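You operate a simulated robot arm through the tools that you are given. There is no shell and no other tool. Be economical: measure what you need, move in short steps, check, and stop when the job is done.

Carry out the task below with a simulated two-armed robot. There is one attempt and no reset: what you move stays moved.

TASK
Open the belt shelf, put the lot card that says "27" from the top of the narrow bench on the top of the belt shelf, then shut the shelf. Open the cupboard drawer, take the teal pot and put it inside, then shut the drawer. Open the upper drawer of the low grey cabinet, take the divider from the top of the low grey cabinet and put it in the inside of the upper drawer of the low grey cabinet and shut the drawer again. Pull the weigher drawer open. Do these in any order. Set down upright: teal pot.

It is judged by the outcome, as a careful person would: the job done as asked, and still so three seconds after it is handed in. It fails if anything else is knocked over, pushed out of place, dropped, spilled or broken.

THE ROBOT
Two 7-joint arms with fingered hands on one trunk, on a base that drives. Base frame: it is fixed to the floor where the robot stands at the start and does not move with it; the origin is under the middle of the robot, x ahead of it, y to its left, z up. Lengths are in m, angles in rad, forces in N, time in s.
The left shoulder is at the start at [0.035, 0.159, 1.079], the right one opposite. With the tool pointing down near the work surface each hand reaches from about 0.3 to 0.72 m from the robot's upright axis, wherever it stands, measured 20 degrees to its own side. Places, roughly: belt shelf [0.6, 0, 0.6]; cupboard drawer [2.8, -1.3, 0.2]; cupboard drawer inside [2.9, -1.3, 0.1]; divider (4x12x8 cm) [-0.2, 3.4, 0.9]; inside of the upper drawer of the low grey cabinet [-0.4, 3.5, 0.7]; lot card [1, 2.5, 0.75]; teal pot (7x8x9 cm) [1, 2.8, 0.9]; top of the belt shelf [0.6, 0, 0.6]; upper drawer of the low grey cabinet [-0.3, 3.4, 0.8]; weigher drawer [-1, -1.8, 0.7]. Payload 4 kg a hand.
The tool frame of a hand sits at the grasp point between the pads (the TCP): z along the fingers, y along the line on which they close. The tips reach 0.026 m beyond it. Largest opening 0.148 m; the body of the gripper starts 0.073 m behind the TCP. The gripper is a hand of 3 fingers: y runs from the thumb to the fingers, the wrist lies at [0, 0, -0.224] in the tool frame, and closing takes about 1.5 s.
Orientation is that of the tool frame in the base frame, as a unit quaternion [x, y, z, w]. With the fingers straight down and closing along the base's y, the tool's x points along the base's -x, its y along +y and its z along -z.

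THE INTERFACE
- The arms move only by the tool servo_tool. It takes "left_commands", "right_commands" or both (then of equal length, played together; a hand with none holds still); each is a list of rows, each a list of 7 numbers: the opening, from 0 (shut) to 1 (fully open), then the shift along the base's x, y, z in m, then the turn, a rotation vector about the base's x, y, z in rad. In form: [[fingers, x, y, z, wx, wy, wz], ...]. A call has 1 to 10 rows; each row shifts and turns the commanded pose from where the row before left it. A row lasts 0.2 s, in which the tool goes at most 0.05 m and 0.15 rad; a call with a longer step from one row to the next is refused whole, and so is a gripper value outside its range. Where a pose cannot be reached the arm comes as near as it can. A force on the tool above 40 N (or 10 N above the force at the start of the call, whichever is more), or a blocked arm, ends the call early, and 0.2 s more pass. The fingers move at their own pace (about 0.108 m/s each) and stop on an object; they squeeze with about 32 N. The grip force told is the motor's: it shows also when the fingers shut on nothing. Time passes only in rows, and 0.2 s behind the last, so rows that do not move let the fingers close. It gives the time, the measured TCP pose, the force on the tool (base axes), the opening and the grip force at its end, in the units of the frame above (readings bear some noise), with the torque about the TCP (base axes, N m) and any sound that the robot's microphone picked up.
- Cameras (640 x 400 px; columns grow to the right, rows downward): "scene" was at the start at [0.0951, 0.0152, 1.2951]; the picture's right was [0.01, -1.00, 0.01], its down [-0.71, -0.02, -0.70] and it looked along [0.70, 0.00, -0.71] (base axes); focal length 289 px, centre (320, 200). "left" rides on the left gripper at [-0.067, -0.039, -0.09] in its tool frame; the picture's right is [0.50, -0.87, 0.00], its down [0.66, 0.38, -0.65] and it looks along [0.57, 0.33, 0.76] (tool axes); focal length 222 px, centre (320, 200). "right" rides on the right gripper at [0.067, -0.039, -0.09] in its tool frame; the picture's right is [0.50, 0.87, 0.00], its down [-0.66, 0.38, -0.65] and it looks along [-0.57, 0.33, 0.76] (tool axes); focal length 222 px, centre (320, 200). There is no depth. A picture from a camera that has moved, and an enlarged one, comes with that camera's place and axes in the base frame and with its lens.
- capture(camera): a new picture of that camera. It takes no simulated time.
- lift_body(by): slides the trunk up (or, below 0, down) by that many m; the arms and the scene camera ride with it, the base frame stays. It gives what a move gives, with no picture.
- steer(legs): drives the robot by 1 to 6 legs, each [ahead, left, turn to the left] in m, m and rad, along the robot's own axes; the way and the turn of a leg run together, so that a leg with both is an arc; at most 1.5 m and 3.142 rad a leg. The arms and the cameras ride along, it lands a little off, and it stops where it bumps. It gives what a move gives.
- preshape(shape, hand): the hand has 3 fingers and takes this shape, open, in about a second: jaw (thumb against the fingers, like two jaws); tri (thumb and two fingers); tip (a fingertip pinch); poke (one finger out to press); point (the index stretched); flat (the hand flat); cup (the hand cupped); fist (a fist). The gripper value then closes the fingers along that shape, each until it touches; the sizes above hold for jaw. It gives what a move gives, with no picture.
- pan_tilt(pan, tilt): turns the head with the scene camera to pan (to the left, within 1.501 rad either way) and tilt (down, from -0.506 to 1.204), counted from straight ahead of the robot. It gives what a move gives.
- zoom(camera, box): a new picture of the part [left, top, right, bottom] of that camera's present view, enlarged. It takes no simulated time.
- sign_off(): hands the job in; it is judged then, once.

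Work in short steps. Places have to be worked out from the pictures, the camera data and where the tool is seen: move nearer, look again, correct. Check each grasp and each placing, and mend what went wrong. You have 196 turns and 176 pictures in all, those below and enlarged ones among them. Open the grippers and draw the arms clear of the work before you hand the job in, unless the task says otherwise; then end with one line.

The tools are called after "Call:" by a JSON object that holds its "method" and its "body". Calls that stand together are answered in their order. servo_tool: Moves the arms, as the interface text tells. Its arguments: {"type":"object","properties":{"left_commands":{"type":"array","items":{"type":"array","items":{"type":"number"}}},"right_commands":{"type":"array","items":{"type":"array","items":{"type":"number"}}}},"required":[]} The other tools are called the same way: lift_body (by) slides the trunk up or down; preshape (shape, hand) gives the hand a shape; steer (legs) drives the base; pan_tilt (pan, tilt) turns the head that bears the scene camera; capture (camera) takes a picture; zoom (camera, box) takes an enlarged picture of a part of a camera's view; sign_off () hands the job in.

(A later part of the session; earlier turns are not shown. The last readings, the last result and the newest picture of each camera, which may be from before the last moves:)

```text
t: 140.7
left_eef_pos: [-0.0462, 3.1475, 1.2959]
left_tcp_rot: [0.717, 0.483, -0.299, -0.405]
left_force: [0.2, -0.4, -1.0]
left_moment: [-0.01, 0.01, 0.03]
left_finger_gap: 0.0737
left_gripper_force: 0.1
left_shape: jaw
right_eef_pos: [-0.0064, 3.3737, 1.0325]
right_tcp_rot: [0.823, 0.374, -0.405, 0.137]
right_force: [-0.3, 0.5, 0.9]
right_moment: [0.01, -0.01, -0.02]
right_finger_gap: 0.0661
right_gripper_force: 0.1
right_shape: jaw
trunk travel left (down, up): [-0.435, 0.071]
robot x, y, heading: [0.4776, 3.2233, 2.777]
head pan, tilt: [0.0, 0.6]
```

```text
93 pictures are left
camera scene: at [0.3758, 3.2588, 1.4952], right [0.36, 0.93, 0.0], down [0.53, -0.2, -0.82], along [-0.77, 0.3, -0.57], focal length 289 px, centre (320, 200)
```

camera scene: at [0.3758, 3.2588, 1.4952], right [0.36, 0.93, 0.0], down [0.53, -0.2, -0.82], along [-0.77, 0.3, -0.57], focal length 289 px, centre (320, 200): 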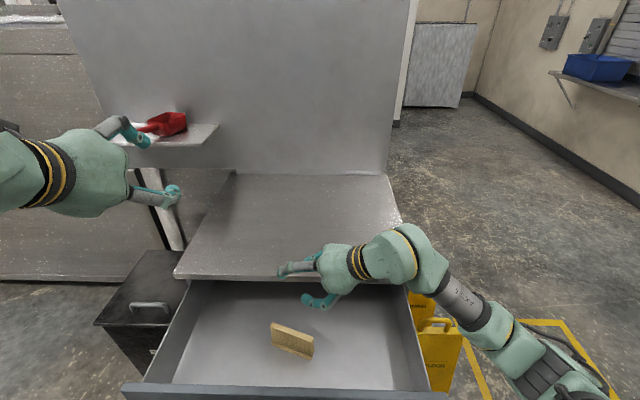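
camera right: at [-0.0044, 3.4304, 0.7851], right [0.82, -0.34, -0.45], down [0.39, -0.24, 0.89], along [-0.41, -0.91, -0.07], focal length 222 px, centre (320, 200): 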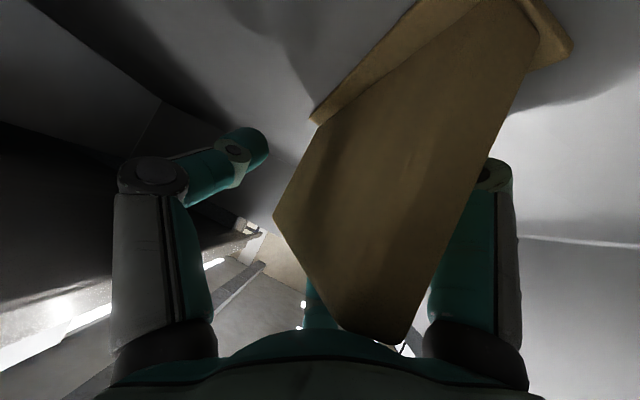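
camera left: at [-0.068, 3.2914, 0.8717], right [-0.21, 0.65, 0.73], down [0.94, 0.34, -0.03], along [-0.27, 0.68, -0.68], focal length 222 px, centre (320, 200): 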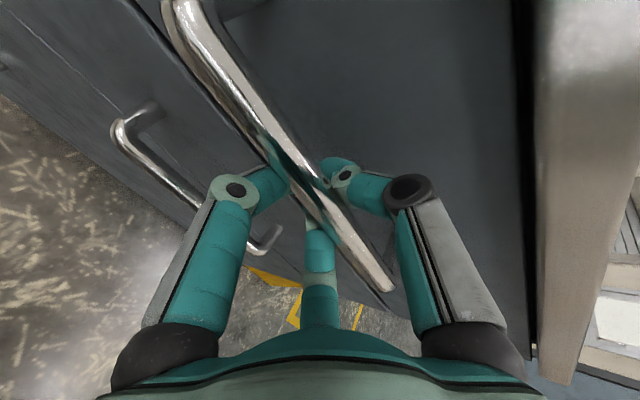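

Divider is placed. Next, clear the right hand back, up and to the right, and back the base off so I can push the drawer shut with the left hand.

Call:
{"method": "servo_tool", "body": {"right_commands": [[0.45, 0.024, 0.025, 0.03, 0, 0, 0], [0.45, 0.024, 0.025, 0.03, 0, 0, 0], [0.45, 0.024, 0.025, 0.03, 0, 0, 0], [0.45, 0.024, 0.025, 0.03, 0, 0, 0], [0.45, 0.024, 0.025, 0.03, 0, 0, 0], [0.45, 0.024, 0.025, 0.03, 0, 0, 0]], "left_commands": [[0, 0.02, 0, 0, 0, 0, 0], [0, 0.02, 0, 0, 0, 0, 0], [0, 0.02, 0, 0, 0, 0, 0], [0, 0.0, 0, 0, 0, 0, 0], [0, 0, 0, 0, 0, 0, 0], [0, 0, 0, 0, 0, 0, 0]]}}

Call:
{"method": "steer", "body": {"legs": [[-0.2, 0, 0]]}}

Call:
{"method": "servo_tool", "body": {"left_commands": [[0, 0.014, 0.035, -0.02, 0, 0, 0], [0, 0.014, 0.035, -0.03, 0, 0, 0], [0, 0.014, 0.035, -0.03, 0, 0, 0], [0, 0.014, 0.035, -0.03, 0, 0, 0], [0, 0.014, 0.035, -0.03, 0, 0, 0]]}}

Call:
{"method": "capture", "body": {"camera": "scene"}}

```text
t: 142.1
left_eef_pos: [-0.0213, 3.1568, 1.3236]
left_tcp_rot: [0.719, 0.482, -0.299, -0.402]
left_force: [0.6, 0.7, -0.1]
left_moment: [-0.01, 0.01, -0.02]
left_finger_gap: 0.0
left_gripper_force: 32.0
left_shape: jaw
left hand out of reach, approached as far as the arm can: row 1, 2, 3
right_eef_pos: [0.1407, 3.5236, 1.2134]
right_tcp_rot: [0.823, 0.373, -0.406, 0.137]
right_force: [0.6, 0.4, 0.1]
right_moment: [0.02, 0.01, -0.02]
right_finger_gap: 0.0664
right_gripper_force: 0.1
right_shape: jaw
trunk travel left (down, up): [-0.435, 0.071]
robot x, y, heading: [0.4795, 3.2223, 2.774]
head pan, tilt: [0.0, 0.6]
```

```text
t: 143.7
left_eef_pos: [0.1585, 3.0874, 1.3218]
left_tcp_rot: [0.719, 0.482, -0.299, -0.402]
left_force: [-0.2, -0.4, -0.2]
left_moment: [0.0, 0.0, -0.01]
left_finger_gap: 0.0
left_gripper_force: 31.4
left_shape: jaw
right_eef_pos: [0.3203, 3.4541, 1.2132]
right_tcp_rot: [0.823, 0.374, -0.405, 0.139]
right_force: [-0.2, 0.3, -0.8]
right_moment: [-0.04, -0.02, 0.02]
right_finger_gap: 0.0663
right_gripper_force: 0.1
right_shape: jaw
trunk travel left (down, up): [-0.435, 0.071]
robot x, y, heading: [0.663, 3.1504, 2.776]
head pan, tilt: [0.0, 0.6]
```

```text
t: 144.9
left_eef_pos: [0.217, 3.2781, 1.193]
left_tcp_rot: [0.719, 0.482, -0.299, -0.402]
left_force: [-0.4, 0.5, -0.8]
left_moment: [0.0, 0.0, 0.01]
left_finger_gap: 0.0
left_gripper_force: 32.0
left_shape: jaw
left hand out of reach, approached as far as the arm can: row 1, 2
right_eef_pos: [0.3246, 3.4573, 1.214]
right_tcp_rot: [0.823, 0.372, -0.407, 0.138]
right_force: [-0.3, 0.5, -0.4]
right_moment: [-0.01, -0.01, 0.02]
right_finger_gap: 0.0666
right_gripper_force: 0.1
right_shape: jaw
trunk travel left (down, up): [-0.435, 0.071]
robot x, y, heading: [0.6619, 3.148, 2.777]
head pan, tilt: [0.0, 0.6]
```

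```text
92 pictures are left
camera scene: at [0.5611, 3.1922, 1.4951], right [0.36, 0.93, 0.0], down [0.53, -0.21, -0.82], along [-0.77, 0.29, -0.57], focal length 289 px, centre (320, 200)
```

scene: 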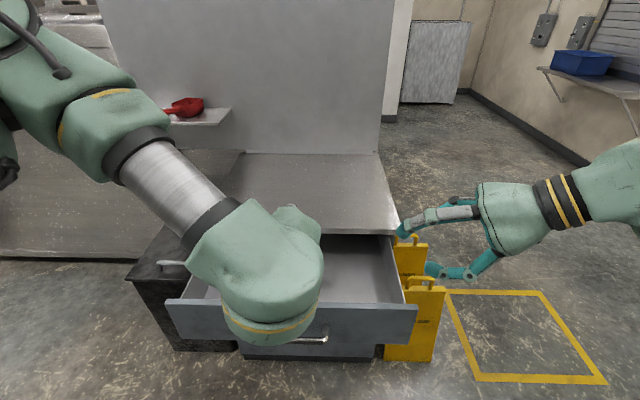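

Lower the trunk so the closed left fist sits in front of the drawer front, just above the bar.

Call:
{"method": "lift_body", "body": {"by": -0.365}}

Call:
{"method": "capture", "body": {"camera": "scene"}}

```text
t: 148.4
left_eef_pos: [0.2147, 3.274, 0.8281]
left_tcp_rot: [0.719, 0.482, -0.298, -0.403]
left_force: [-0.9, 0.4, -0.1]
left_moment: [0.02, 0.01, 0.0]
left_finger_gap: 0.0
left_gripper_force: 32.1
left_shape: jaw
right_eef_pos: [0.3228, 3.4534, 0.8479]
right_tcp_rot: [0.823, 0.374, -0.406, 0.138]
right_force: [-0.7, -0.1, -0.7]
right_moment: [-0.03, 0.0, -0.01]
right_finger_gap: 0.0662
right_gripper_force: 0.0
right_shape: jaw
trunk travel left (down, up): [-0.07, 0.436]
robot x, y, heading: [0.6615, 3.151, 2.774]
head pan, tilt: [0.0, 0.6]
```

```text
91 pictures are left
camera scene: at [0.5606, 3.1882, 1.1291], right [0.36, 0.93, 0.0], down [0.53, -0.2, -0.82], along [-0.77, 0.3, -0.57], focal length 289 px, centre (320, 200)
```

scene: 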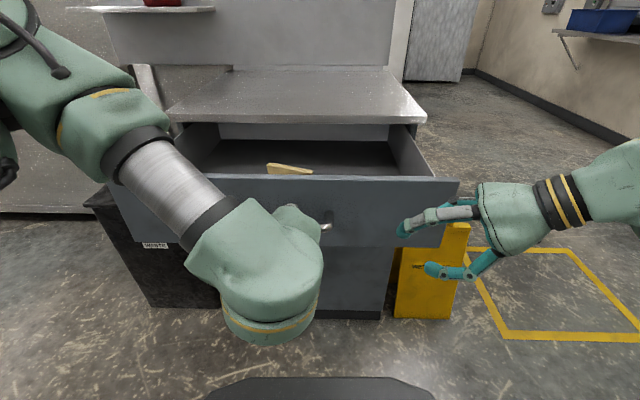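

Push forward.

Call:
{"method": "servo_tool", "body": {"left_commands": [[0, -0.0373, 0.0143, 0, 0, 0, 0], [0, -0.0373, 0.0143, 0, 0, 0, 0], [0, -0.0373, 0.0143, 0, 0, 0, 0], [0, -0.0373, 0.0143, 0, 0, 0, 0], [0, -0.0373, 0.0143, 0, 0, 0, 0], [0, -0.0373, 0.0143, 0, 0, 0, 0]]}}

Call:
{"method": "capture", "body": {"camera": "scene"}}

```text
t: 149.8
left_eef_pos: [-0.0123, 3.3592, 0.8264]
left_tcp_rot: [0.719, 0.483, -0.298, -0.403]
left_force: [0.1, 0.5, 0.5]
left_moment: [0.0, -0.01, 0.05]
left_finger_gap: 0.0003
left_gripper_force: 32.6
left_shape: jaw
right_eef_pos: [0.3222, 3.453, 0.8468]
right_tcp_rot: [0.823, 0.373, -0.406, 0.138]
right_force: [-0.4, 0.2, -0.3]
right_moment: [0.0, 0.0, 0.0]
right_finger_gap: 0.0662
right_gripper_force: 0.1
right_shape: jaw
trunk travel left (down, up): [-0.07, 0.436]
robot x, y, heading: [0.6618, 3.1496, 2.774]
head pan, tilt: [0.0, 0.6]
```

```text
90 pictures are left
camera scene: at [0.5598, 3.1885, 1.129], right [0.36, 0.93, 0.0], down [0.53, -0.2, -0.82], along [-0.77, 0.3, -0.57], focal length 289 px, centre (320, 200)
```

scene: 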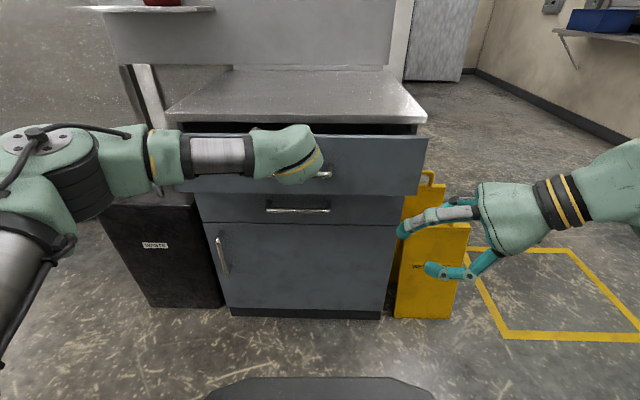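

Nearly shut; push on.

Call:
{"method": "servo_tool", "body": {"left_commands": [[0, -0.028, 0.0107, 0, 0, 0, 0], [0, -0.028, 0.0107, 0, 0, 0, 0], [0, -0.0187, 0.007, 0, 0, 0, 0], [0, -0.0187, 0.007, 0, 0, 0, 0]]}}

Call:
{"method": "capture", "body": {"camera": "scene"}}

```text
t: 150.8
left_eef_pos: [-0.1015, 3.3955, 0.8266]
left_tcp_rot: [0.718, 0.482, -0.298, -0.403]
left_force: [-0.1, -0.3, -0.6]
left_moment: [-0.03, -0.03, 0.0]
left_finger_gap: 0.0
left_gripper_force: 32.2
left_shape: jaw
right_eef_pos: [0.3226, 3.4518, 0.8481]
right_tcp_rot: [0.823, 0.372, -0.406, 0.137]
right_force: [0.3, -0.1, 0.1]
right_moment: [-0.03, 0.0, 0.0]
right_finger_gap: 0.0665
right_gripper_force: 0.0
right_shape: jaw
trunk travel left (down, up): [-0.07, 0.436]
robot x, y, heading: [0.658, 3.1508, 2.776]
head pan, tilt: [0.0, 0.6]
```

```text
89 pictures are left
camera scene: at [0.5602, 3.1887, 1.1291], right [0.36, 0.93, 0.0], down [0.53, -0.2, -0.82], along [-0.77, 0.3, -0.57], focal length 289 px, centre (320, 200)
```

scene: 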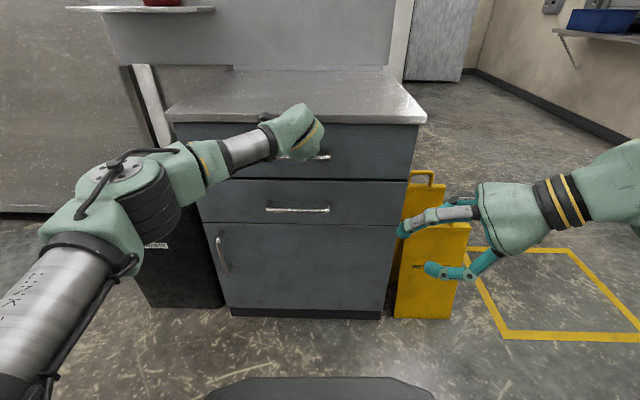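

Looks shut; a final small press to be sure.

Call:
{"method": "servo_tool", "body": {"left_commands": [[0, -0.0093, 0.0036, 0, 0, 0, 0], [0, -0.0093, 0.0036, 0, 0, 0, 0], [0, -0.0093, 0.0036, 0, 0, 0, 0], [0, -0.0093, 0.0036, 0, 0, 0, 0]]}}

Call:
{"method": "zoom", "body": {"camera": "scene", "box": [160, 80, 440, 240]}}

```text
t: 151.3
left_eef_pos: [-0.1063, 3.3984, 0.8285]
left_tcp_rot: [0.718, 0.486, -0.294, -0.403]
left_force: [24.8, -12.8, 4.6]
left_moment: [-0.13, -0.21, 0.07]
left_finger_gap: 0.0
left_gripper_force: 31.2
left_shape: jaw
right_eef_pos: [0.3264, 3.4503, 0.8489]
right_tcp_rot: [0.821, 0.376, -0.407, 0.137]
right_force: [0.1, 1.1, 0.2]
right_moment: [0.0, 0.01, -0.03]
right_finger_gap: 0.0663
right_gripper_force: 0.0
right_shape: jaw
trunk travel left (down, up): [-0.07, 0.436]
robot x, y, heading: [0.6662, 3.1549, 2.774]
head pan, tilt: [0.0, 0.6]
stopped in row 2 (left hand): the force on the tool passed its limit at 49 N (the readings are from after the stop); the commanded pose is now the measured one
```

```text
2.29 times, centred on (300, 160) of scene
camera zoom: at [0.5652, 3.1856, 1.1296], right [0.36, 0.93, 0.0], down [0.52, -0.2, -0.83], along [-0.77, 0.3, -0.56], focal length 661 px, centre (366, 291)
```

zoom: 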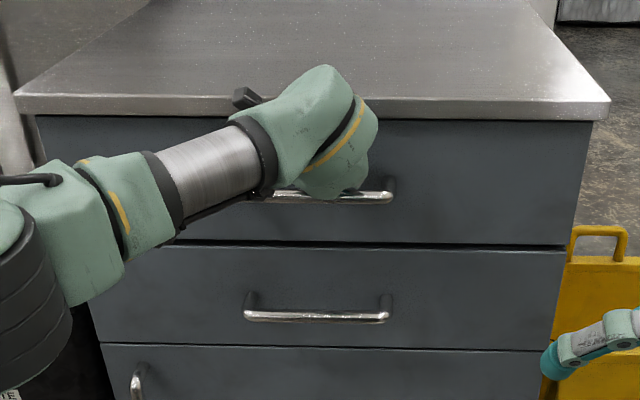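

Cabinet job done. I withdraw the left hand, raise up, and turn to face the narrow bench.

Call:
{"method": "servo_tool", "body": {"left_commands": [[0, 0.0373, -0.0143, 0, 0, 0, 0], [0, 0.0373, -0.0143, 0, 0, 0, 0], [0, 0.0373, -0.0143, 0.02, 0, 0, 0], [0, 0.0373, -0.0143, 0.02, 0, 0, 0], [0, 0.0373, -0.0143, 0.02, 0, 0, 0], [0.5, 0.0373, -0.0143, 0.02, 0, 0, 0]]}}

Call:
{"method": "lift_body", "body": {"by": 0.3}}

Call:
{"method": "steer", "body": {"legs": [[0.1, 0.15, 0], [0, 0, 1.57], [0, 0, 1.57]]}}

Call:
{"method": "pan_tilt", "body": {"pan": 0.0, "tilt": 0.7}}

Call:
{"method": "capture", "body": {"camera": "scene"}}

```text
t: 152.7
left_eef_pos: [0.114, 3.3139, 0.9051]
left_tcp_rot: [0.718, 0.486, -0.295, -0.401]
left_force: [0.4, 0.6, 0.5]
left_moment: [0.02, -0.02, 0.01]
left_finger_gap: 0.0714
left_gripper_force: 0.0
left_shape: jaw
right_eef_pos: [0.3246, 3.4528, 0.8475]
right_tcp_rot: [0.823, 0.374, -0.405, 0.137]
right_force: [-0.1, 0.1, -0.3]
right_moment: [0.0, -0.01, -0.03]
right_finger_gap: 0.0664
right_gripper_force: 0.1
right_shape: jaw
trunk travel left (down, up): [-0.07, 0.436]
robot x, y, heading: [0.6629, 3.1473, 2.777]
head pan, tilt: [0.0, 0.6]
```

```text
t: 155.7
left_eef_pos: [0.1118, 3.3146, 1.2064]
left_tcp_rot: [0.719, 0.485, -0.296, -0.4]
left_force: [0.2, -0.2, 0.5]
left_moment: [0.01, 0.02, -0.03]
left_finger_gap: 0.0738
left_gripper_force: 0.0
left_shape: jaw
right_eef_pos: [0.3234, 3.4528, 1.1468]
right_tcp_rot: [0.823, 0.373, -0.405, 0.137]
right_force: [0.1, 0.0, 0.5]
right_moment: [0.01, 0.01, 0.01]
right_finger_gap: 0.0665
right_gripper_force: 0.1
right_shape: jaw
trunk travel left (down, up): [-0.37, 0.136]
robot x, y, heading: [0.6615, 3.1525, 2.776]
head pan, tilt: [0.0, 0.6]
```

```text
t: 164.8
left_eef_pos: [1.06, 2.8658, 1.2057]
left_tcp_rot: [-0.477, 0.725, -0.404, 0.29]
left_force: [0.3, 0.3, 0.1]
left_moment: [0.02, 0.02, -0.01]
left_finger_gap: 0.0737
left_gripper_force: 0.0
left_shape: jaw
right_eef_pos: [0.8444, 2.7328, 1.1466]
right_tcp_rot: [-0.364, 0.827, 0.133, 0.407]
right_force: [-0.5, 1.0, -0.7]
right_moment: [-0.02, 0.01, -0.02]
right_finger_gap: 0.0661
right_gripper_force: 0.1
right_shape: jaw
trunk travel left (down, up): [-0.37, 0.136]
robot x, y, heading: [0.5148, 3.0419, -0.39]
head pan, tilt: [0.0, 0.6]
```

```text
t: 165.5
left_eef_pos: [1.0599, 2.8643, 1.2057]
left_tcp_rot: [-0.477, 0.725, -0.404, 0.29]
left_force: [-0.6, -0.2, 0.1]
left_moment: [-0.05, 0.0, -0.01]
left_finger_gap: 0.0735
left_gripper_force: 0.0
left_shape: jaw
right_eef_pos: [0.8455, 2.734, 1.1486]
right_tcp_rot: [-0.365, 0.827, 0.133, 0.407]
right_force: [-0.8, -0.9, 0.3]
right_moment: [0.01, -0.01, -0.02]
right_finger_gap: 0.0662
right_gripper_force: 0.0
right_shape: jaw
trunk travel left (down, up): [-0.37, 0.136]
robot x, y, heading: [0.5154, 3.0414, -0.388]
head pan, tilt: [0.0, 0.7]
```

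```text
87 pictures are left
camera scene: at [0.6121, 3.0031, 1.4207], right [-0.38, -0.93, 0.0], down [-0.6, 0.24, -0.77], along [0.71, -0.29, -0.64], focal length 289 px, centre (320, 200)
```

scene: 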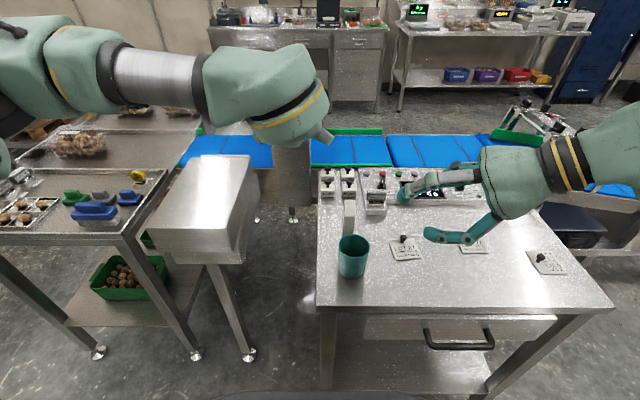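

Good view of the bench: teal pot, cards with magnets. Zoom for the card numbers, and pan to see passages across the conveyor.

Call:
{"method": "zoom", "body": {"camera": "scene", "box": [310, 160, 590, 330]}}

Call:
{"method": "pan_tilt", "body": {"pan": 0.7, "tilt": 0.5}}

Call:
{"method": "capture", "body": {"camera": "scene"}}

Call:
{"method": "pan_tilt", "body": {"pan": -0.8, "tilt": 0.4}}

Call:
{"method": "capture", "body": {"camera": "scene"}}

```text
2.29 times, centred on (450, 245) of scene
camera zoom: at [0.6121, 3.0031, 1.4207], right [-0.38, -0.93, 0.0], down [-0.6, 0.24, -0.77], along [0.71, -0.29, -0.64], focal length 661 px, centre (23, 97)
```

zoom: 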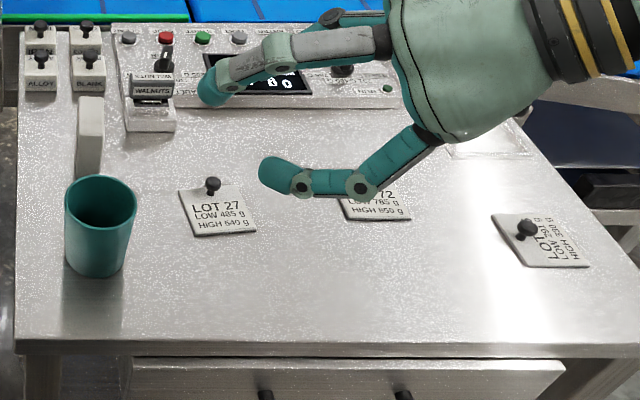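

```text
t: 166.6
left_eef_pos: [1.061, 2.8665, 1.2055]
left_tcp_rot: [-0.477, 0.724, -0.404, 0.29]
left_force: [0.0, -0.5, -0.9]
left_moment: [0.0, -0.01, 0.0]
left_finger_gap: 0.0738
left_gripper_force: 0.0
left_shape: jaw
right_eef_pos: [0.8459, 2.7337, 1.147]
right_tcp_rot: [-0.364, 0.827, 0.133, 0.407]
right_force: [-0.4, -0.4, 0.0]
right_moment: [-0.04, 0.0, 0.04]
right_finger_gap: 0.0663
right_gripper_force: 0.0
right_shape: jaw
trunk travel left (down, up): [-0.37, 0.136]
robot x, y, heading: [0.5127, 3.0431, -0.392]
head pan, tilt: [0.7, 0.499]
```

```text
85 pictures are left
camera scene: at [0.6201, 3.063, 1.4384], right [0.3, -0.95, 0.0], down [-0.46, -0.15, -0.88], along [0.84, 0.27, -0.48], focal length 289 px, centre (320, 200)
```

scene: 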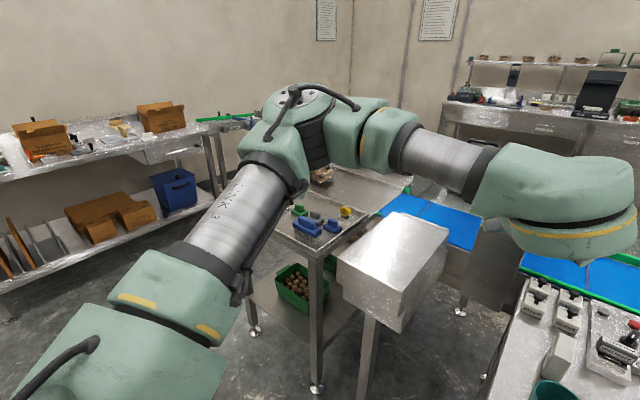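

```text
t: 168.2
left_eef_pos: [1.0594, 2.8654, 1.2062]
left_tcp_rot: [-0.476, 0.725, -0.404, 0.29]
left_force: [0.6, 0.9, 0.3]
left_moment: [0.0, 0.02, -0.01]
left_finger_gap: 0.0738
left_gripper_force: 0.0
left_shape: jaw
right_eef_pos: [0.845, 2.7336, 1.1473]
right_tcp_rot: [-0.365, 0.827, 0.133, 0.407]
right_force: [-0.6, 0.1, -0.1]
right_moment: [-0.01, 0.03, 0.04]
right_finger_gap: 0.0662
right_gripper_force: 0.1
right_shape: jaw
trunk travel left (down, up): [-0.37, 0.136]
robot x, y, heading: [0.5154, 3.0432, -0.388]
head pan, tilt: [-0.799, 0.4]
```

```text
84 pictures are left
camera scene: at [0.568, 2.9494, 1.4476], right [-0.93, -0.37, 0.0], down [-0.15, 0.36, -0.92], along [0.34, -0.85, -0.39], focal length 289 px, centre (320, 200)
```

scene: 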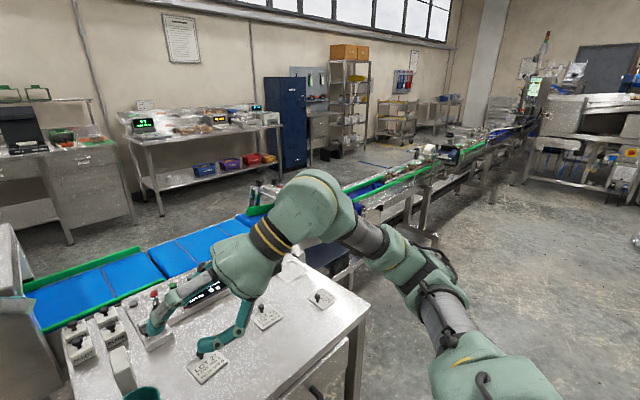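

Card "LOT 27" is the one near the pot. I zoom on the junction of the conveyors to look for a passage.

Call:
{"method": "zoom", "body": {"camera": "scene", "box": [340, 110, 560, 250]}}

Call:
{"method": "zoom", "body": {"camera": "scene", "box": [0, 160, 280, 340]}}

```text
2.86 times, centred on (450, 180) of scene
camera zoom: at [0.568, 2.9494, 1.4476], right [-0.93, -0.37, 0.0], down [-0.15, 0.36, -0.92], along [0.34, -0.85, -0.39], focal length 826 px, centre (-51, 257)
```

zoom: 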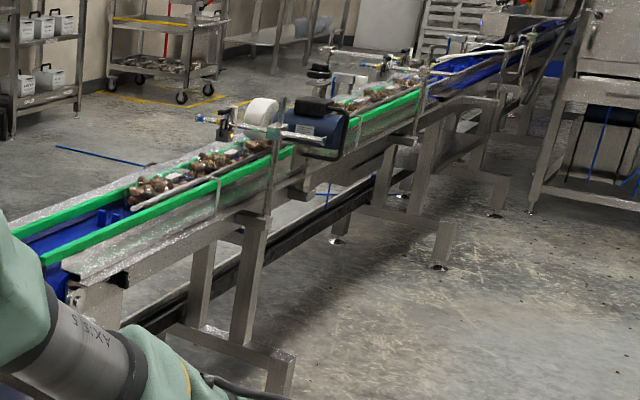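

```text
2.22 times, centred on (140, 250) of scene
camera zoom: at [0.568, 2.9494, 1.4476], right [-0.93, -0.37, 0.0], down [-0.15, 0.36, -0.92], along [0.34, -0.85, -0.39], focal length 643 px, centre (720, 89)
```

zoom: 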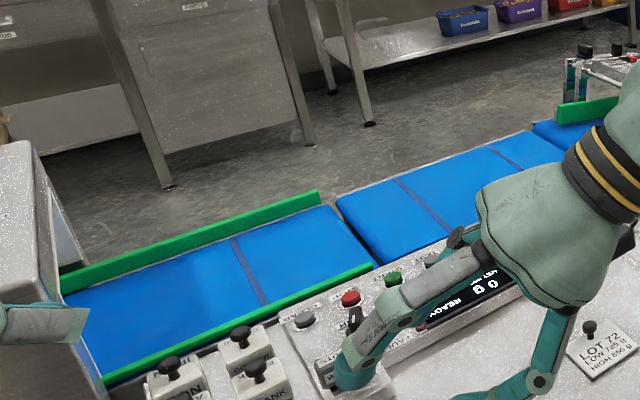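

The conveyor is continuous on the right; maybe passage exists around its left end. Drive up to the left to look there before planning.

Call:
{"method": "steer", "body": {"legs": [[0, 0, 0.7], [0.55, 0.75, 0]]}}

Call:
{"method": "pan_tilt", "body": {"pan": 0.0, "tilt": 0.35}}

Call:
{"method": "capture", "body": {"camera": "scene"}}

```text
t: 174.9
left_eef_pos: [1.3549, 4.1404, 1.2063]
left_tcp_rot: [0.692, -0.524, 0.284, -0.408]
left_force: [0.6, -0.6, -0.4]
left_moment: [0.02, 0.0, -0.02]
left_finger_gap: 0.0735
left_gripper_force: 0.1
left_shape: jaw
right_eef_pos: [1.2712, 3.9028, 1.1478]
right_tcp_rot: [-0.619, 0.658, 0.262, 0.34]
right_force: [0.1, 0.0, 0.0]
right_moment: [0.01, 0.01, -0.02]
right_finger_gap: 0.0662
right_gripper_force: 0.0
right_shape: jaw
trunk travel left (down, up): [-0.37, 0.136]
robot x, y, heading: [0.8196, 3.9317, 0.294]
head pan, tilt: [-0.799, 0.4]
```

```text
t: 176.1
left_eef_pos: [1.3542, 4.1402, 1.2069]
left_tcp_rot: [0.692, -0.524, 0.284, -0.408]
left_force: [1.2, -0.3, -0.8]
left_moment: [0.01, 0.0, -0.01]
left_finger_gap: 0.0735
left_gripper_force: 0.1
left_shape: jaw
right_eef_pos: [1.2708, 3.9029, 1.1469]
right_tcp_rot: [-0.62, 0.657, 0.261, 0.34]
right_force: [1.1, -0.7, -0.7]
right_moment: [0.03, 0.02, 0.01]
right_finger_gap: 0.0662
right_gripper_force: 0.1
right_shape: jaw
trunk travel left (down, up): [-0.37, 0.136]
robot x, y, heading: [0.8173, 3.9402, 0.294]
head pan, tilt: [0.0, 0.351]
```

```text
81 pictures are left
camera scene: at [0.9275, 3.9666, 1.4521], right [0.29, -0.96, 0.0], down [-0.33, -0.1, -0.94], along [0.9, 0.27, -0.34], focal length 289 px, centre (320, 200)
```

scene: 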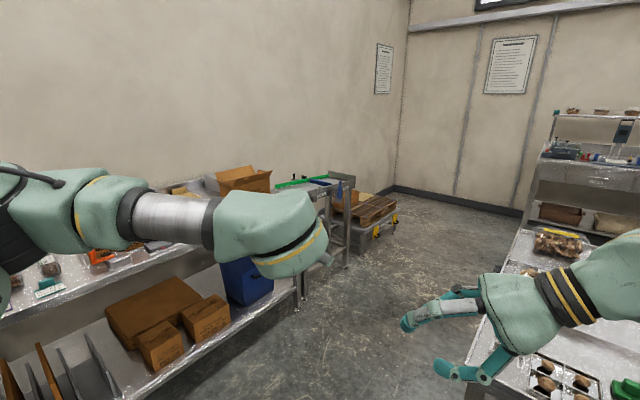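

There is an open passage around the left end. Now return to the bench to fetch card and pot.

Call:
{"method": "steer", "body": {"legs": [[-0.687, -0.9, 0], [0, 0, -0.664]]}}

Call:
{"method": "pan_tilt", "body": {"pan": -0.1, "tilt": 0.8}}

```text
t: 183.6
left_eef_pos: [0.9677, 2.7, 1.2059]
left_tcp_rot: [-0.478, 0.724, -0.403, 0.291]
left_force: [-0.6, -0.3, -0.6]
left_moment: [-0.01, 0.01, 0.03]
left_finger_gap: 0.0738
left_gripper_force: 0.1
left_shape: jaw
right_eef_pos: [0.7536, 2.568, 1.1473]
right_tcp_rot: [-0.366, 0.826, 0.133, 0.407]
right_force: [-0.1, -0.6, 0.7]
right_moment: [-0.06, -0.01, 0.0]
right_finger_gap: 0.0664
right_gripper_force: 0.1
right_shape: jaw
trunk travel left (down, up): [-0.37, 0.136]
robot x, y, heading: [0.4207, 2.8763, -0.386]
head pan, tilt: [0.0, 0.351]
```

```text
t: 184.5
left_eef_pos: [0.9678, 2.7, 1.2054]
left_tcp_rot: [-0.478, 0.724, -0.403, 0.291]
left_force: [-0.2, 0.4, 0.7]
left_moment: [-0.01, -0.02, -0.01]
left_finger_gap: 0.0738
left_gripper_force: 0.1
left_shape: jaw
right_eef_pos: [0.7539, 2.568, 1.1469]
right_tcp_rot: [-0.365, 0.826, 0.133, 0.408]
right_force: [0.3, -0.2, -0.1]
right_moment: [0.04, 0.01, -0.02]
right_finger_gap: 0.0664
right_gripper_force: 0.1
right_shape: jaw
trunk travel left (down, up): [-0.37, 0.136]
robot x, y, heading: [0.418, 2.8772, -0.387]
head pan, tilt: [-0.099, 0.799]
```

Bring both hands to a straight-down orientation.

Call:
{"method": "servo_tool", "body": {"left_commands": [[0.5, 0, 0, 0, 0.0494, 0.1213, 0], [0.5, 0, 0, 0, 0.0494, 0.1213, 0], [0.5, 0, 0, 0, 0.0494, 0.1213, 0], [0.5, 0, 0, 0, 0.0494, 0.1213, 0], [0.5, 0, 0, 0, 0.0494, 0.1213, 0], [0.5, 0, 0, 0, 0.0494, 0.1213, 0], [0.5, 0, 0, 0, 0.0494, 0.1213, 0], [1, 0, 0, 0, 0.0494, 0.1213, 0]], "right_commands": [[0.5, 0, 0, 0, 0, 0, -0.147], [0.5, 0, 0, 0, 0, 0, -0.147], [0.5, 0, 0, 0, 0, 0, -0.147], [0.5, 0, 0, 0, 0, 0, -0.147], [0.5, 0, 0, 0, 0, 0, -0.147], [0.5, 0, 0, 0, 0, 0, -0.147], [0.5, 0, 0, 0, 0, 0, -0.147], [0.5, 0, 0, 0, 0, 0, -0.147]]}}

Call:
{"method": "servo_tool", "body": {"right_commands": [[0.5, 0, 0, 0, 0.0558, 0.137, 0], [0.5, 0, 0, 0, 0.0558, 0.137, 0], [0.5, 0, 0, 0, 0.0558, 0.137, 0], [0.5, 0, 0, 0, 0.0558, 0.137, 0], [0.5, 0, 0, 0, 0.0558, 0.137, 0], [0.5, 0, 0, 0, 0.0558, 0.137, 0]]}}

Call:
{"method": "capture", "body": {"camera": "scene"}}

```text
t: 186.3
left_eef_pos: [0.9668, 2.701, 1.2058]
left_tcp_rot: [-0.546, 0.838, 0.008, 0.005]
left_force: [0.3, 0.0, 0.2]
left_moment: [0.0, 0.02, 0.03]
left_finger_gap: 0.148
left_gripper_force: 0.1
left_shape: jaw
right_eef_pos: [0.7837, 2.5529, 1.1606]
right_tcp_rot: [0.155, 0.89, -0.116, 0.413]
right_force: [0.5, -0.1, -0.6]
right_moment: [-0.05, 0.04, 0.02]
right_finger_gap: 0.0736
right_gripper_force: 0.0
right_shape: jaw
right hand out of reach, approached as far as the arm can: row 4, 5, 6
trunk travel left (down, up): [-0.37, 0.136]
robot x, y, heading: [0.4234, 2.8798, -0.385]
head pan, tilt: [-0.099, 0.799]
```

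```text
t: 187.7
left_eef_pos: [0.968, 2.6995, 1.2057]
left_tcp_rot: [-0.547, 0.837, 0.008, 0.007]
left_force: [-0.1, 0.0, 0.1]
left_moment: [0.0, 0.04, 0.04]
left_finger_gap: 0.148
left_gripper_force: 0.0
left_shape: jaw
right_eef_pos: [0.7828, 2.5538, 1.161]
right_tcp_rot: [0.159, 0.987, -0.02, -0.008]
right_force: [0.3, 0.1, -0.1]
right_moment: [0.0, -0.01, 0.02]
right_finger_gap: 0.0737
right_gripper_force: 0.1
right_shape: jaw
trunk travel left (down, up): [-0.37, 0.136]
robot x, y, heading: [0.4235, 2.8747, -0.383]
head pan, tilt: [-0.099, 0.799]
```

```text
80 pictures are left
camera scene: at [0.5127, 2.8302, 1.4124], right [-0.47, -0.88, 0.0], down [-0.63, 0.33, -0.7], along [0.62, -0.33, -0.72], focal length 289 px, centre (320, 200)
```

scene: 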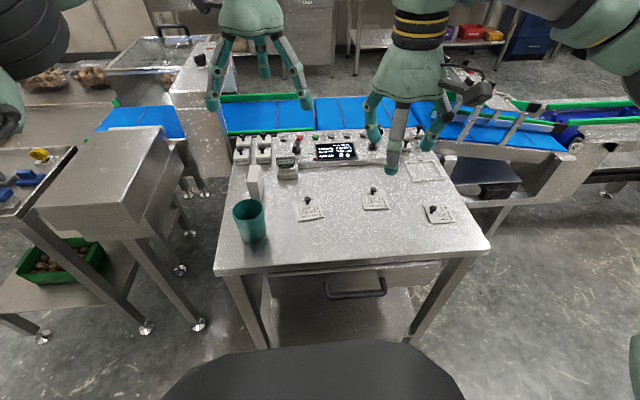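

Raise the trunk for a vertical stereo pair.

Call:
{"method": "lift_body", "body": {"by": 0.13}}

Call:
{"method": "zoom", "body": {"camera": "scene", "box": [210, 130, 450, 280]}}

```text
t: 189.3
left_eef_pos: [0.9672, 2.7004, 1.3361]
left_tcp_rot: [-0.546, 0.838, 0.008, 0.006]
left_force: [-0.5, 0.1, -1.1]
left_moment: [0.0, 0.0, -0.01]
left_finger_gap: 0.1483
left_gripper_force: 0.1
left_shape: jaw
right_eef_pos: [0.783, 2.5529, 1.2914]
right_tcp_rot: [0.161, 0.987, -0.021, -0.007]
right_force: [-0.2, -0.1, -0.3]
right_moment: [0.0, -0.02, -0.01]
right_finger_gap: 0.0736
right_gripper_force: 0.0
right_shape: jaw
trunk travel left (down, up): [-0.5, 0.006]
robot x, y, heading: [0.416, 2.8763, -0.382]
head pan, tilt: [-0.099, 0.799]
```

```text
2.67 times, centred on (330, 205) of scene
camera zoom: at [0.512, 2.83, 1.543], right [-0.47, -0.88, 0.0], down [-0.63, 0.33, -0.7], along [0.62, -0.33, -0.72], focal length 771 px, centre (293, 187)
```

zoom: 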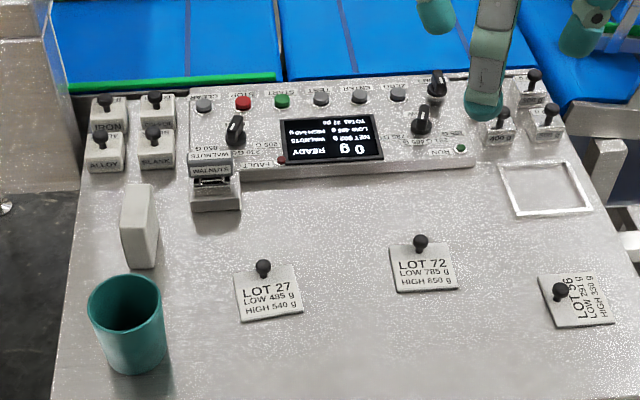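

Call:
{"method": "lift_body", "body": {"by": -0.16}}

Call:
{"method": "zoom", "body": {"camera": "scene", "box": [210, 120, 450, 270]}}

```text
t: 191.1
left_eef_pos: [0.9679, 2.6992, 1.1756]
left_tcp_rot: [-0.546, 0.838, 0.008, 0.007]
left_force: [-0.1, 0.3, -1.0]
left_moment: [-0.01, 0.03, 0.05]
left_finger_gap: 0.148
left_gripper_force: 0.1
left_shape: jaw
right_eef_pos: [0.7825, 2.5536, 1.13]
right_tcp_rot: [0.16, 0.987, -0.021, -0.006]
right_force: [-0.2, 0.0, -0.7]
right_moment: [0.0, -0.02, 0.03]
right_finger_gap: 0.0738
right_gripper_force: 0.1
right_shape: jaw
trunk travel left (down, up): [-0.34, 0.166]
robot x, y, heading: [0.4189, 2.8742, -0.385]
head pan, tilt: [-0.099, 0.799]
```

```text
2.67 times, centred on (330, 195) of scene
camera zoom: at [0.5119, 2.8301, 1.3824], right [-0.47, -0.88, 0.0], down [-0.63, 0.33, -0.7], along [0.62, -0.33, -0.72], focal length 771 px, centre (293, 213)
```

zoom: 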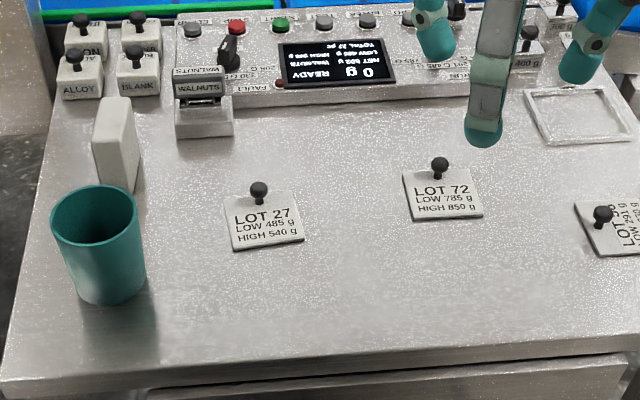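

Stereo: pot centre ≈(0.989,2.763), rim z≈0.92; card knob ≈(0.994,2.610,0.874), bench z≈0.835. Move left hand above the pot.

Call:
{"method": "servo_tool", "body": {"left_commands": [[0.8, 0.0105, 0.032, 0, 0, 0, 0], [0.8, 0.0105, 0.032, 0, 0, 0, 0], [0.8, 0, 0, -0.045, 0, 0, 0], [0.8, 0, 0, -0.045, 0, 0, 0], [0.8, 0, 0, -0.045, 0, 0, 0], [0.8, 0, 0, -0.03, 0, 0, 0]]}}

Call:
{"method": "capture", "body": {"camera": "left"}}

Call:
{"method": "zoom", "body": {"camera": "scene", "box": [180, 110, 420, 270]}}

```text
t: 192.5
left_eef_pos: [0.9891, 2.7644, 1.0088]
left_tcp_rot: [-0.547, 0.837, 0.008, 0.006]
left_force: [0.4, 0.0, -0.4]
left_moment: [0.03, -0.02, 0.0]
left_finger_gap: 0.1185
left_gripper_force: 0.2
left_shape: jaw
right_eef_pos: [0.7836, 2.5527, 1.1305]
right_tcp_rot: [0.16, 0.987, -0.02, -0.006]
right_force: [0.3, 0.1, 1.2]
right_moment: [-0.01, 0.0, -0.02]
right_finger_gap: 0.0736
right_gripper_force: 0.1
right_shape: jaw
trunk travel left (down, up): [-0.34, 0.166]
robot x, y, heading: [0.4201, 2.8778, -0.385]
head pan, tilt: [-0.099, 0.799]
```

```text
77 pictures are left
camera left: at [1.0508, 2.8077, 1.1004], right [0.59, -0.81, -0.02], down [-0.61, -0.46, 0.64], along [-0.53, -0.37, -0.77], focal length 222 px, centre (320, 200)
```

left: 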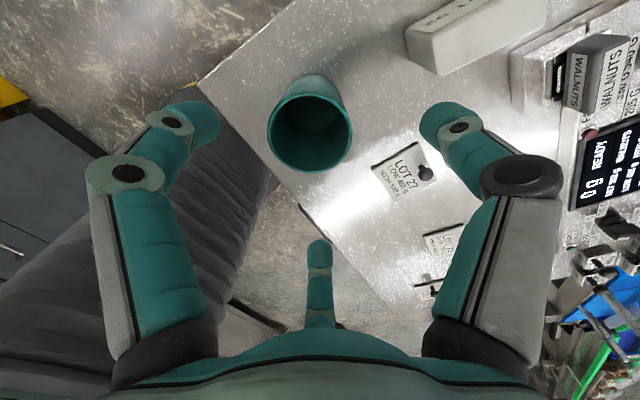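

```text
2.50 times, centred on (300, 190) of scene
camera zoom: at [0.5125, 2.8298, 1.3824], right [-0.47, -0.88, 0.0], down [-0.63, 0.33, -0.7], along [0.62, -0.33, -0.72], focal length 723 px, centre (370, 225)
```

zoom: 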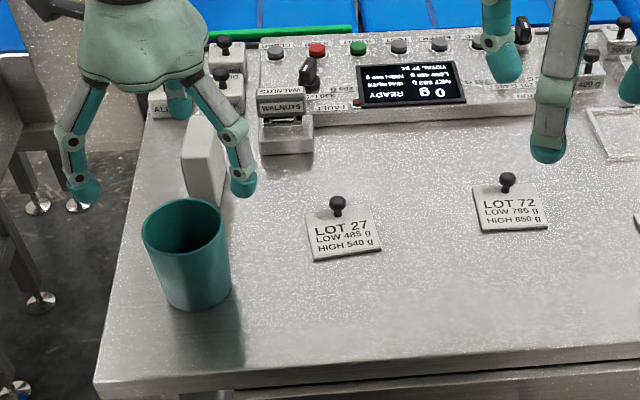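

Pot is ~1 cm off the axis; correct and descend around it.

Call:
{"method": "servo_tool", "body": {"left_commands": [[0.8, -0.005, 0.007, -0.03, 0, 0, 0], [0.8, 0, 0, -0.03, 0, 0, 0], [0.8, 0, 0, -0.03, 0, 0, 0], [0.8, 0, 0, -0.027, 0, 0, 0]]}}

Call:
{"method": "capture", "body": {"camera": "left"}}

```text
t: 193.5
left_eef_pos: [0.9858, 2.7709, 0.8924]
left_tcp_rot: [-0.546, 0.838, 0.008, 0.006]
left_force: [0.3, -0.3, -0.8]
left_moment: [0.0, 0.03, -0.01]
left_finger_gap: 0.1187
left_gripper_force: 0.0
left_shape: jaw
right_eef_pos: [0.7843, 2.5525, 1.1304]
right_tcp_rot: [0.161, 0.987, -0.021, -0.007]
right_force: [0.6, -0.1, 0.0]
right_moment: [0.02, -0.01, -0.01]
right_finger_gap: 0.0735
right_gripper_force: 0.1
right_shape: jaw
trunk travel left (down, up): [-0.34, 0.166]
robot x, y, heading: [0.4227, 2.8755, -0.385]
head pan, tilt: [-0.099, 0.799]
```

```text
75 pictures are left
camera left: at [1.0472, 2.8145, 0.9839], right [0.59, -0.81, -0.02], down [-0.61, -0.46, 0.64], along [-0.53, -0.37, -0.77], focal length 222 px, centre (320, 200)
```

left: 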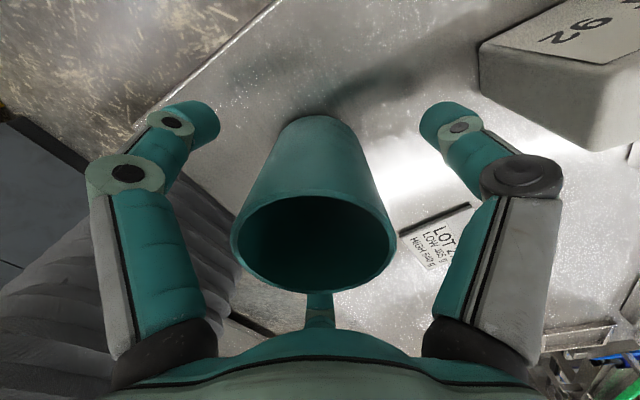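

Pot is centred among the fingers. Close and lift.

Call:
{"method": "servo_tool", "body": {"left_commands": [[0.5, 0, 0, 0, 0, 0, 0], [0.2, 0, 0, 0, 0, 0, 0], [0.2, 0, 0, 0, 0, 0, 0], [0.2, 0, 0, 0, 0, 0, 0], [0.2, 0, 0, 0, 0, 0, 0], [0.2, 0, 0, 0.03, 0, 0, 0], [0.2, 0, 0, 0.04, 0, 0, 0], [0.2, 0, 0, 0.045, 0, 0, 0], [0.2, 0, 0, 0.045, 0, 0, 0]]}}

Call:
{"method": "capture", "body": {"camera": "left"}}

```text
t: 195.5
left_eef_pos: [0.9812, 2.7701, 1.0553]
left_tcp_rot: [-0.547, 0.837, 0.008, 0.007]
left_force: [-0.6, 0.5, -0.4]
left_moment: [-0.02, 0.0, 0.0]
left_finger_gap: 0.0533
left_gripper_force: 32.2
left_shape: jaw
right_eef_pos: [0.7826, 2.5528, 1.132]
right_tcp_rot: [0.161, 0.987, -0.021, -0.006]
right_force: [-1.1, -1.0, -0.4]
right_moment: [0.01, 0.0, -0.02]
right_finger_gap: 0.0737
right_gripper_force: 0.0
right_shape: jaw
trunk travel left (down, up): [-0.34, 0.166]
robot x, y, heading: [0.4246, 2.8751, -0.385]
head pan, tilt: [-0.099, 0.799]
```

```text
74 pictures are left
camera left: at [1.044, 2.8139, 1.1458], right [0.59, -0.81, -0.02], down [-0.61, -0.46, 0.64], along [-0.53, -0.37, -0.77], focal length 222 px, centre (320, 200)
```

left: 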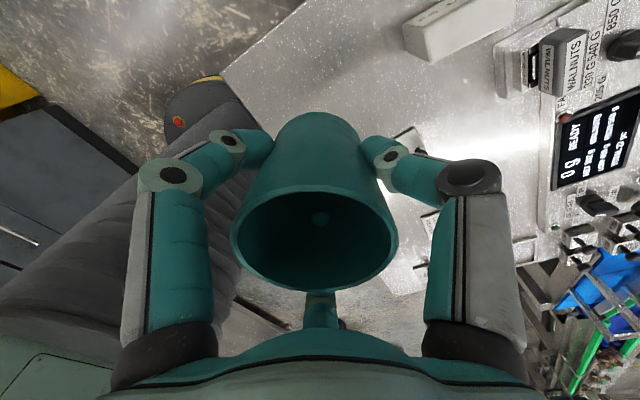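

Pot held upright. Raise it aside and bring the right hand above the LOT 27 card's knob.

Call:
{"method": "servo_tool", "body": {"left_commands": [[0.2, 0.0, 0.02, 0.04, 0, 0, 0], [0.2, 0.0, 0.02, 0.04, 0, 0, 0], [0.2, 0.0, 0.03, 0.02, 0, 0, 0], [0.2, 0, 0.03, 0, 0, 0, 0], [0.2, 0, 0, 0, 0, 0, 0]], "right_commands": [[0.5, 0.0, 0, 0, 0, 0, 0], [0.5, 0.045, 0.01, 0, 0, 0, 0], [0.5, 0.045, 0.01, 0, 0, 0, 0], [0.5, 0.045, 0.01, -0.0, 0, 0, 0], [0.5, 0.045, 0.015, -0.0, 0, 0, 0]]}}

Call:
{"method": "servo_tool", "body": {"right_commands": [[0.5, 0.031, 0.012, -0.03, 0, 0, 0], [0.5, 0, 0, -0.04, 0, 0, 0], [0.5, 0, 0, -0.04, 0, 0, 0], [0.5, 0, 0, -0.03, 0, 0, 0]]}}

Call:
{"method": "capture", "body": {"camera": "right"}}

Call:
{"method": "zoom", "body": {"camera": "scene", "box": [240, 130, 400, 250]}}

```text
t: 196.7
left_eef_pos: [0.9839, 2.8718, 1.153]
left_tcp_rot: [-0.546, 0.838, 0.008, 0.005]
left_force: [0.9, -0.8, 0.2]
left_moment: [0.0, 0.02, 0.02]
left_finger_gap: 0.0532
left_gripper_force: 32.1
left_shape: jaw
right_eef_pos: [0.9669, 2.5999, 1.1304]
right_tcp_rot: [0.16, 0.987, -0.023, -0.006]
right_force: [-0.2, -0.3, -0.8]
right_moment: [0.03, 0.0, 0.0]
right_finger_gap: 0.074
right_gripper_force: 0.0
right_shape: jaw
trunk travel left (down, up): [-0.34, 0.166]
robot x, y, heading: [0.4189, 2.8746, -0.389]
head pan, tilt: [-0.099, 0.799]
```

```text
t: 197.7
left_eef_pos: [0.9831, 2.8704, 1.1528]
left_tcp_rot: [-0.546, 0.838, 0.009, 0.006]
left_force: [0.8, 0.0, -0.8]
left_moment: [-0.04, 0.02, -0.02]
left_finger_gap: 0.0534
left_gripper_force: 32.1
left_shape: jaw
right_eef_pos: [0.9956, 2.6096, 0.9909]
right_tcp_rot: [0.16, 0.987, -0.02, -0.007]
right_force: [0.0, 0.7, -0.2]
right_moment: [-0.01, 0.04, 0.0]
right_finger_gap: 0.0737
right_gripper_force: 0.2
right_shape: jaw
trunk travel left (down, up): [-0.34, 0.166]
robot x, y, heading: [0.4213, 2.8774, -0.391]
head pan, tilt: [-0.099, 0.799]
```

```text
73 pictures are left
camera right: at [0.9194, 2.5984, 1.0822], right [-0.2, 0.98, -0.03], down [0.75, 0.18, 0.63], along [0.62, 0.1, -0.77], focal length 222 px, centre (320, 200)
```

right: 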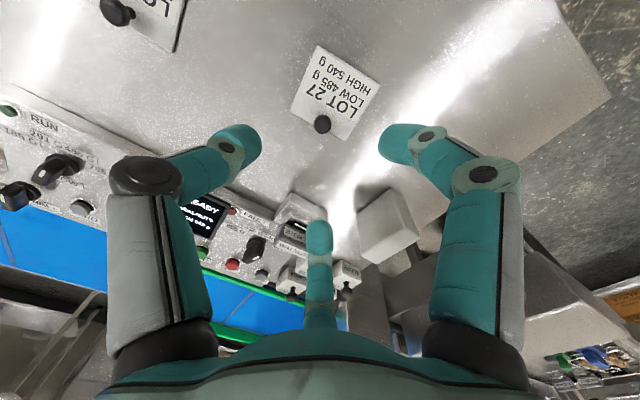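

```text
3.33 times, centred on (320, 190) of scene
camera zoom: at [0.5132, 2.831, 1.3824], right [-0.47, -0.88, 0.0], down [-0.64, 0.33, -0.7], along [0.62, -0.33, -0.72], focal length 964 px, centre (320, 233)
```

zoom: 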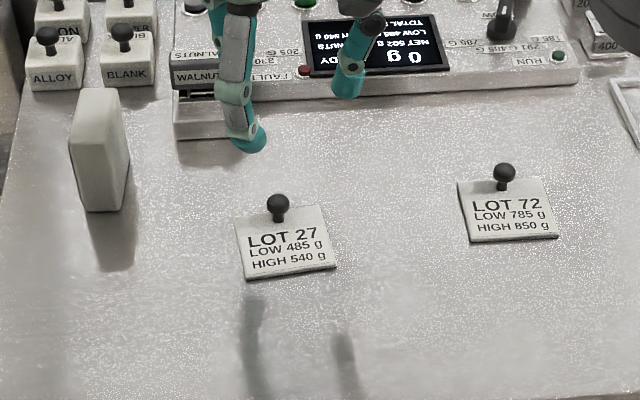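

The knob is dead under the TCP. Descend.

Call:
{"method": "servo_tool", "body": {"right_commands": [[0.4, 0, 0, -0.03, 0, 0, 0], [0.4, 0, 0, -0.03, 0, 0, 0], [0.4, 0, 0, -0.03, 0, 0, 0], [0.4, 0, 0, -0.02, 0, 0, 0]]}}

Call:
{"method": "capture", "body": {"camera": "right"}}

```text
t: 198.7
left_eef_pos: [0.9825, 2.8708, 1.153]
left_tcp_rot: [-0.546, 0.838, 0.009, 0.006]
left_force: [-0.6, 0.1, -0.5]
left_moment: [0.01, -0.01, 0.01]
left_finger_gap: 0.0533
left_gripper_force: 32.0
left_shape: jaw
right_eef_pos: [0.9933, 2.6087, 0.8789]
right_tcp_rot: [0.161, 0.987, -0.021, -0.007]
right_force: [0.1, -0.1, -0.2]
right_moment: [-0.02, 0.0, 0.0]
right_finger_gap: 0.0597
right_gripper_force: 0.0
right_shape: jaw
trunk travel left (down, up): [-0.34, 0.166]
robot x, y, heading: [0.4224, 2.8745, -0.382]
head pan, tilt: [-0.099, 0.799]
```

```text
71 pictures are left
camera right: at [0.9176, 2.5968, 0.9713], right [-0.2, 0.98, -0.03], down [0.75, 0.18, 0.63], along [0.63, 0.1, -0.77], focal length 222 px, centre (320, 200)
```

right: 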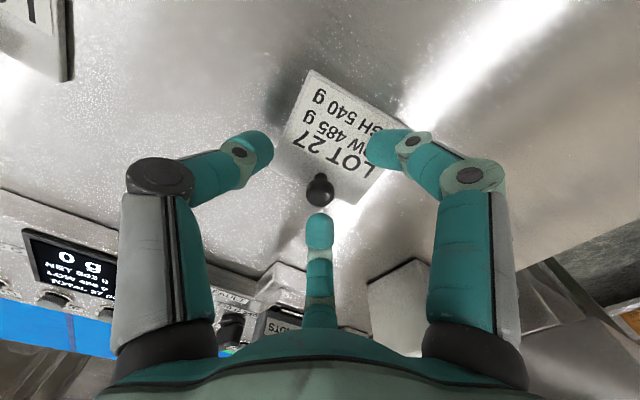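

Close on the knob and lift slightly.

Call:
{"method": "servo_tool", "body": {"right_commands": [[0.2, 0, 0, -0.004, 0, 0, 0], [0, 0, 0, 0, 0, 0, 0], [0, 0, 0, 0, 0, 0, 0], [0, 0, 0, 0, 0, 0, 0], [0, 0, 0, 0, 0, 0, 0], [0, 0, 0, 0.02, 0, 0, 0], [0, 0, 0, 0.04, 0, 0, 0], [0, 0, 0, 0.04, 0, 0, 0]]}}

Call:
{"method": "capture", "body": {"camera": "right"}}

```text
t: 200.5
left_eef_pos: [0.9819, 2.8695, 1.1536]
left_tcp_rot: [-0.546, 0.838, 0.008, 0.007]
left_force: [-1.1, 0.3, -0.4]
left_moment: [0.06, -0.01, 0.02]
left_finger_gap: 0.0532
left_gripper_force: 31.7
left_shape: jaw
right_eef_pos: [0.9926, 2.6082, 0.9771]
right_tcp_rot: [0.161, 0.987, -0.021, -0.006]
right_force: [-0.8, 0.5, -0.6]
right_moment: [0.03, -0.04, -0.02]
right_finger_gap: 0.0116
right_gripper_force: 31.9
right_shape: jaw
trunk travel left (down, up): [-0.34, 0.166]
robot x, y, heading: [0.419, 2.8802, -0.388]
head pan, tilt: [-0.099, 0.799]
```

```text
70 pictures are left
camera right: at [0.9166, 2.5974, 1.0687], right [-0.2, 0.98, -0.03], down [0.75, 0.18, 0.63], along [0.63, 0.1, -0.77], focal length 222 px, centre (320, 200)
```

right: 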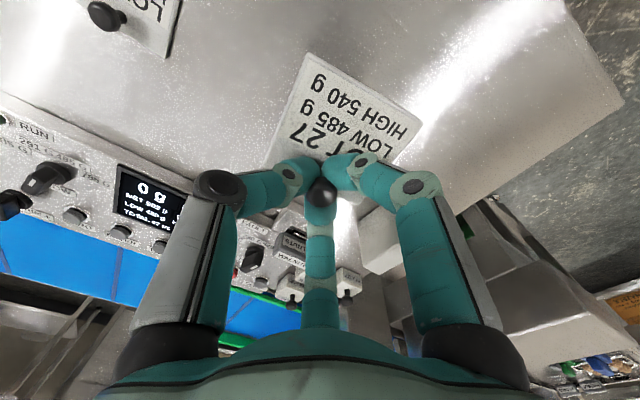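

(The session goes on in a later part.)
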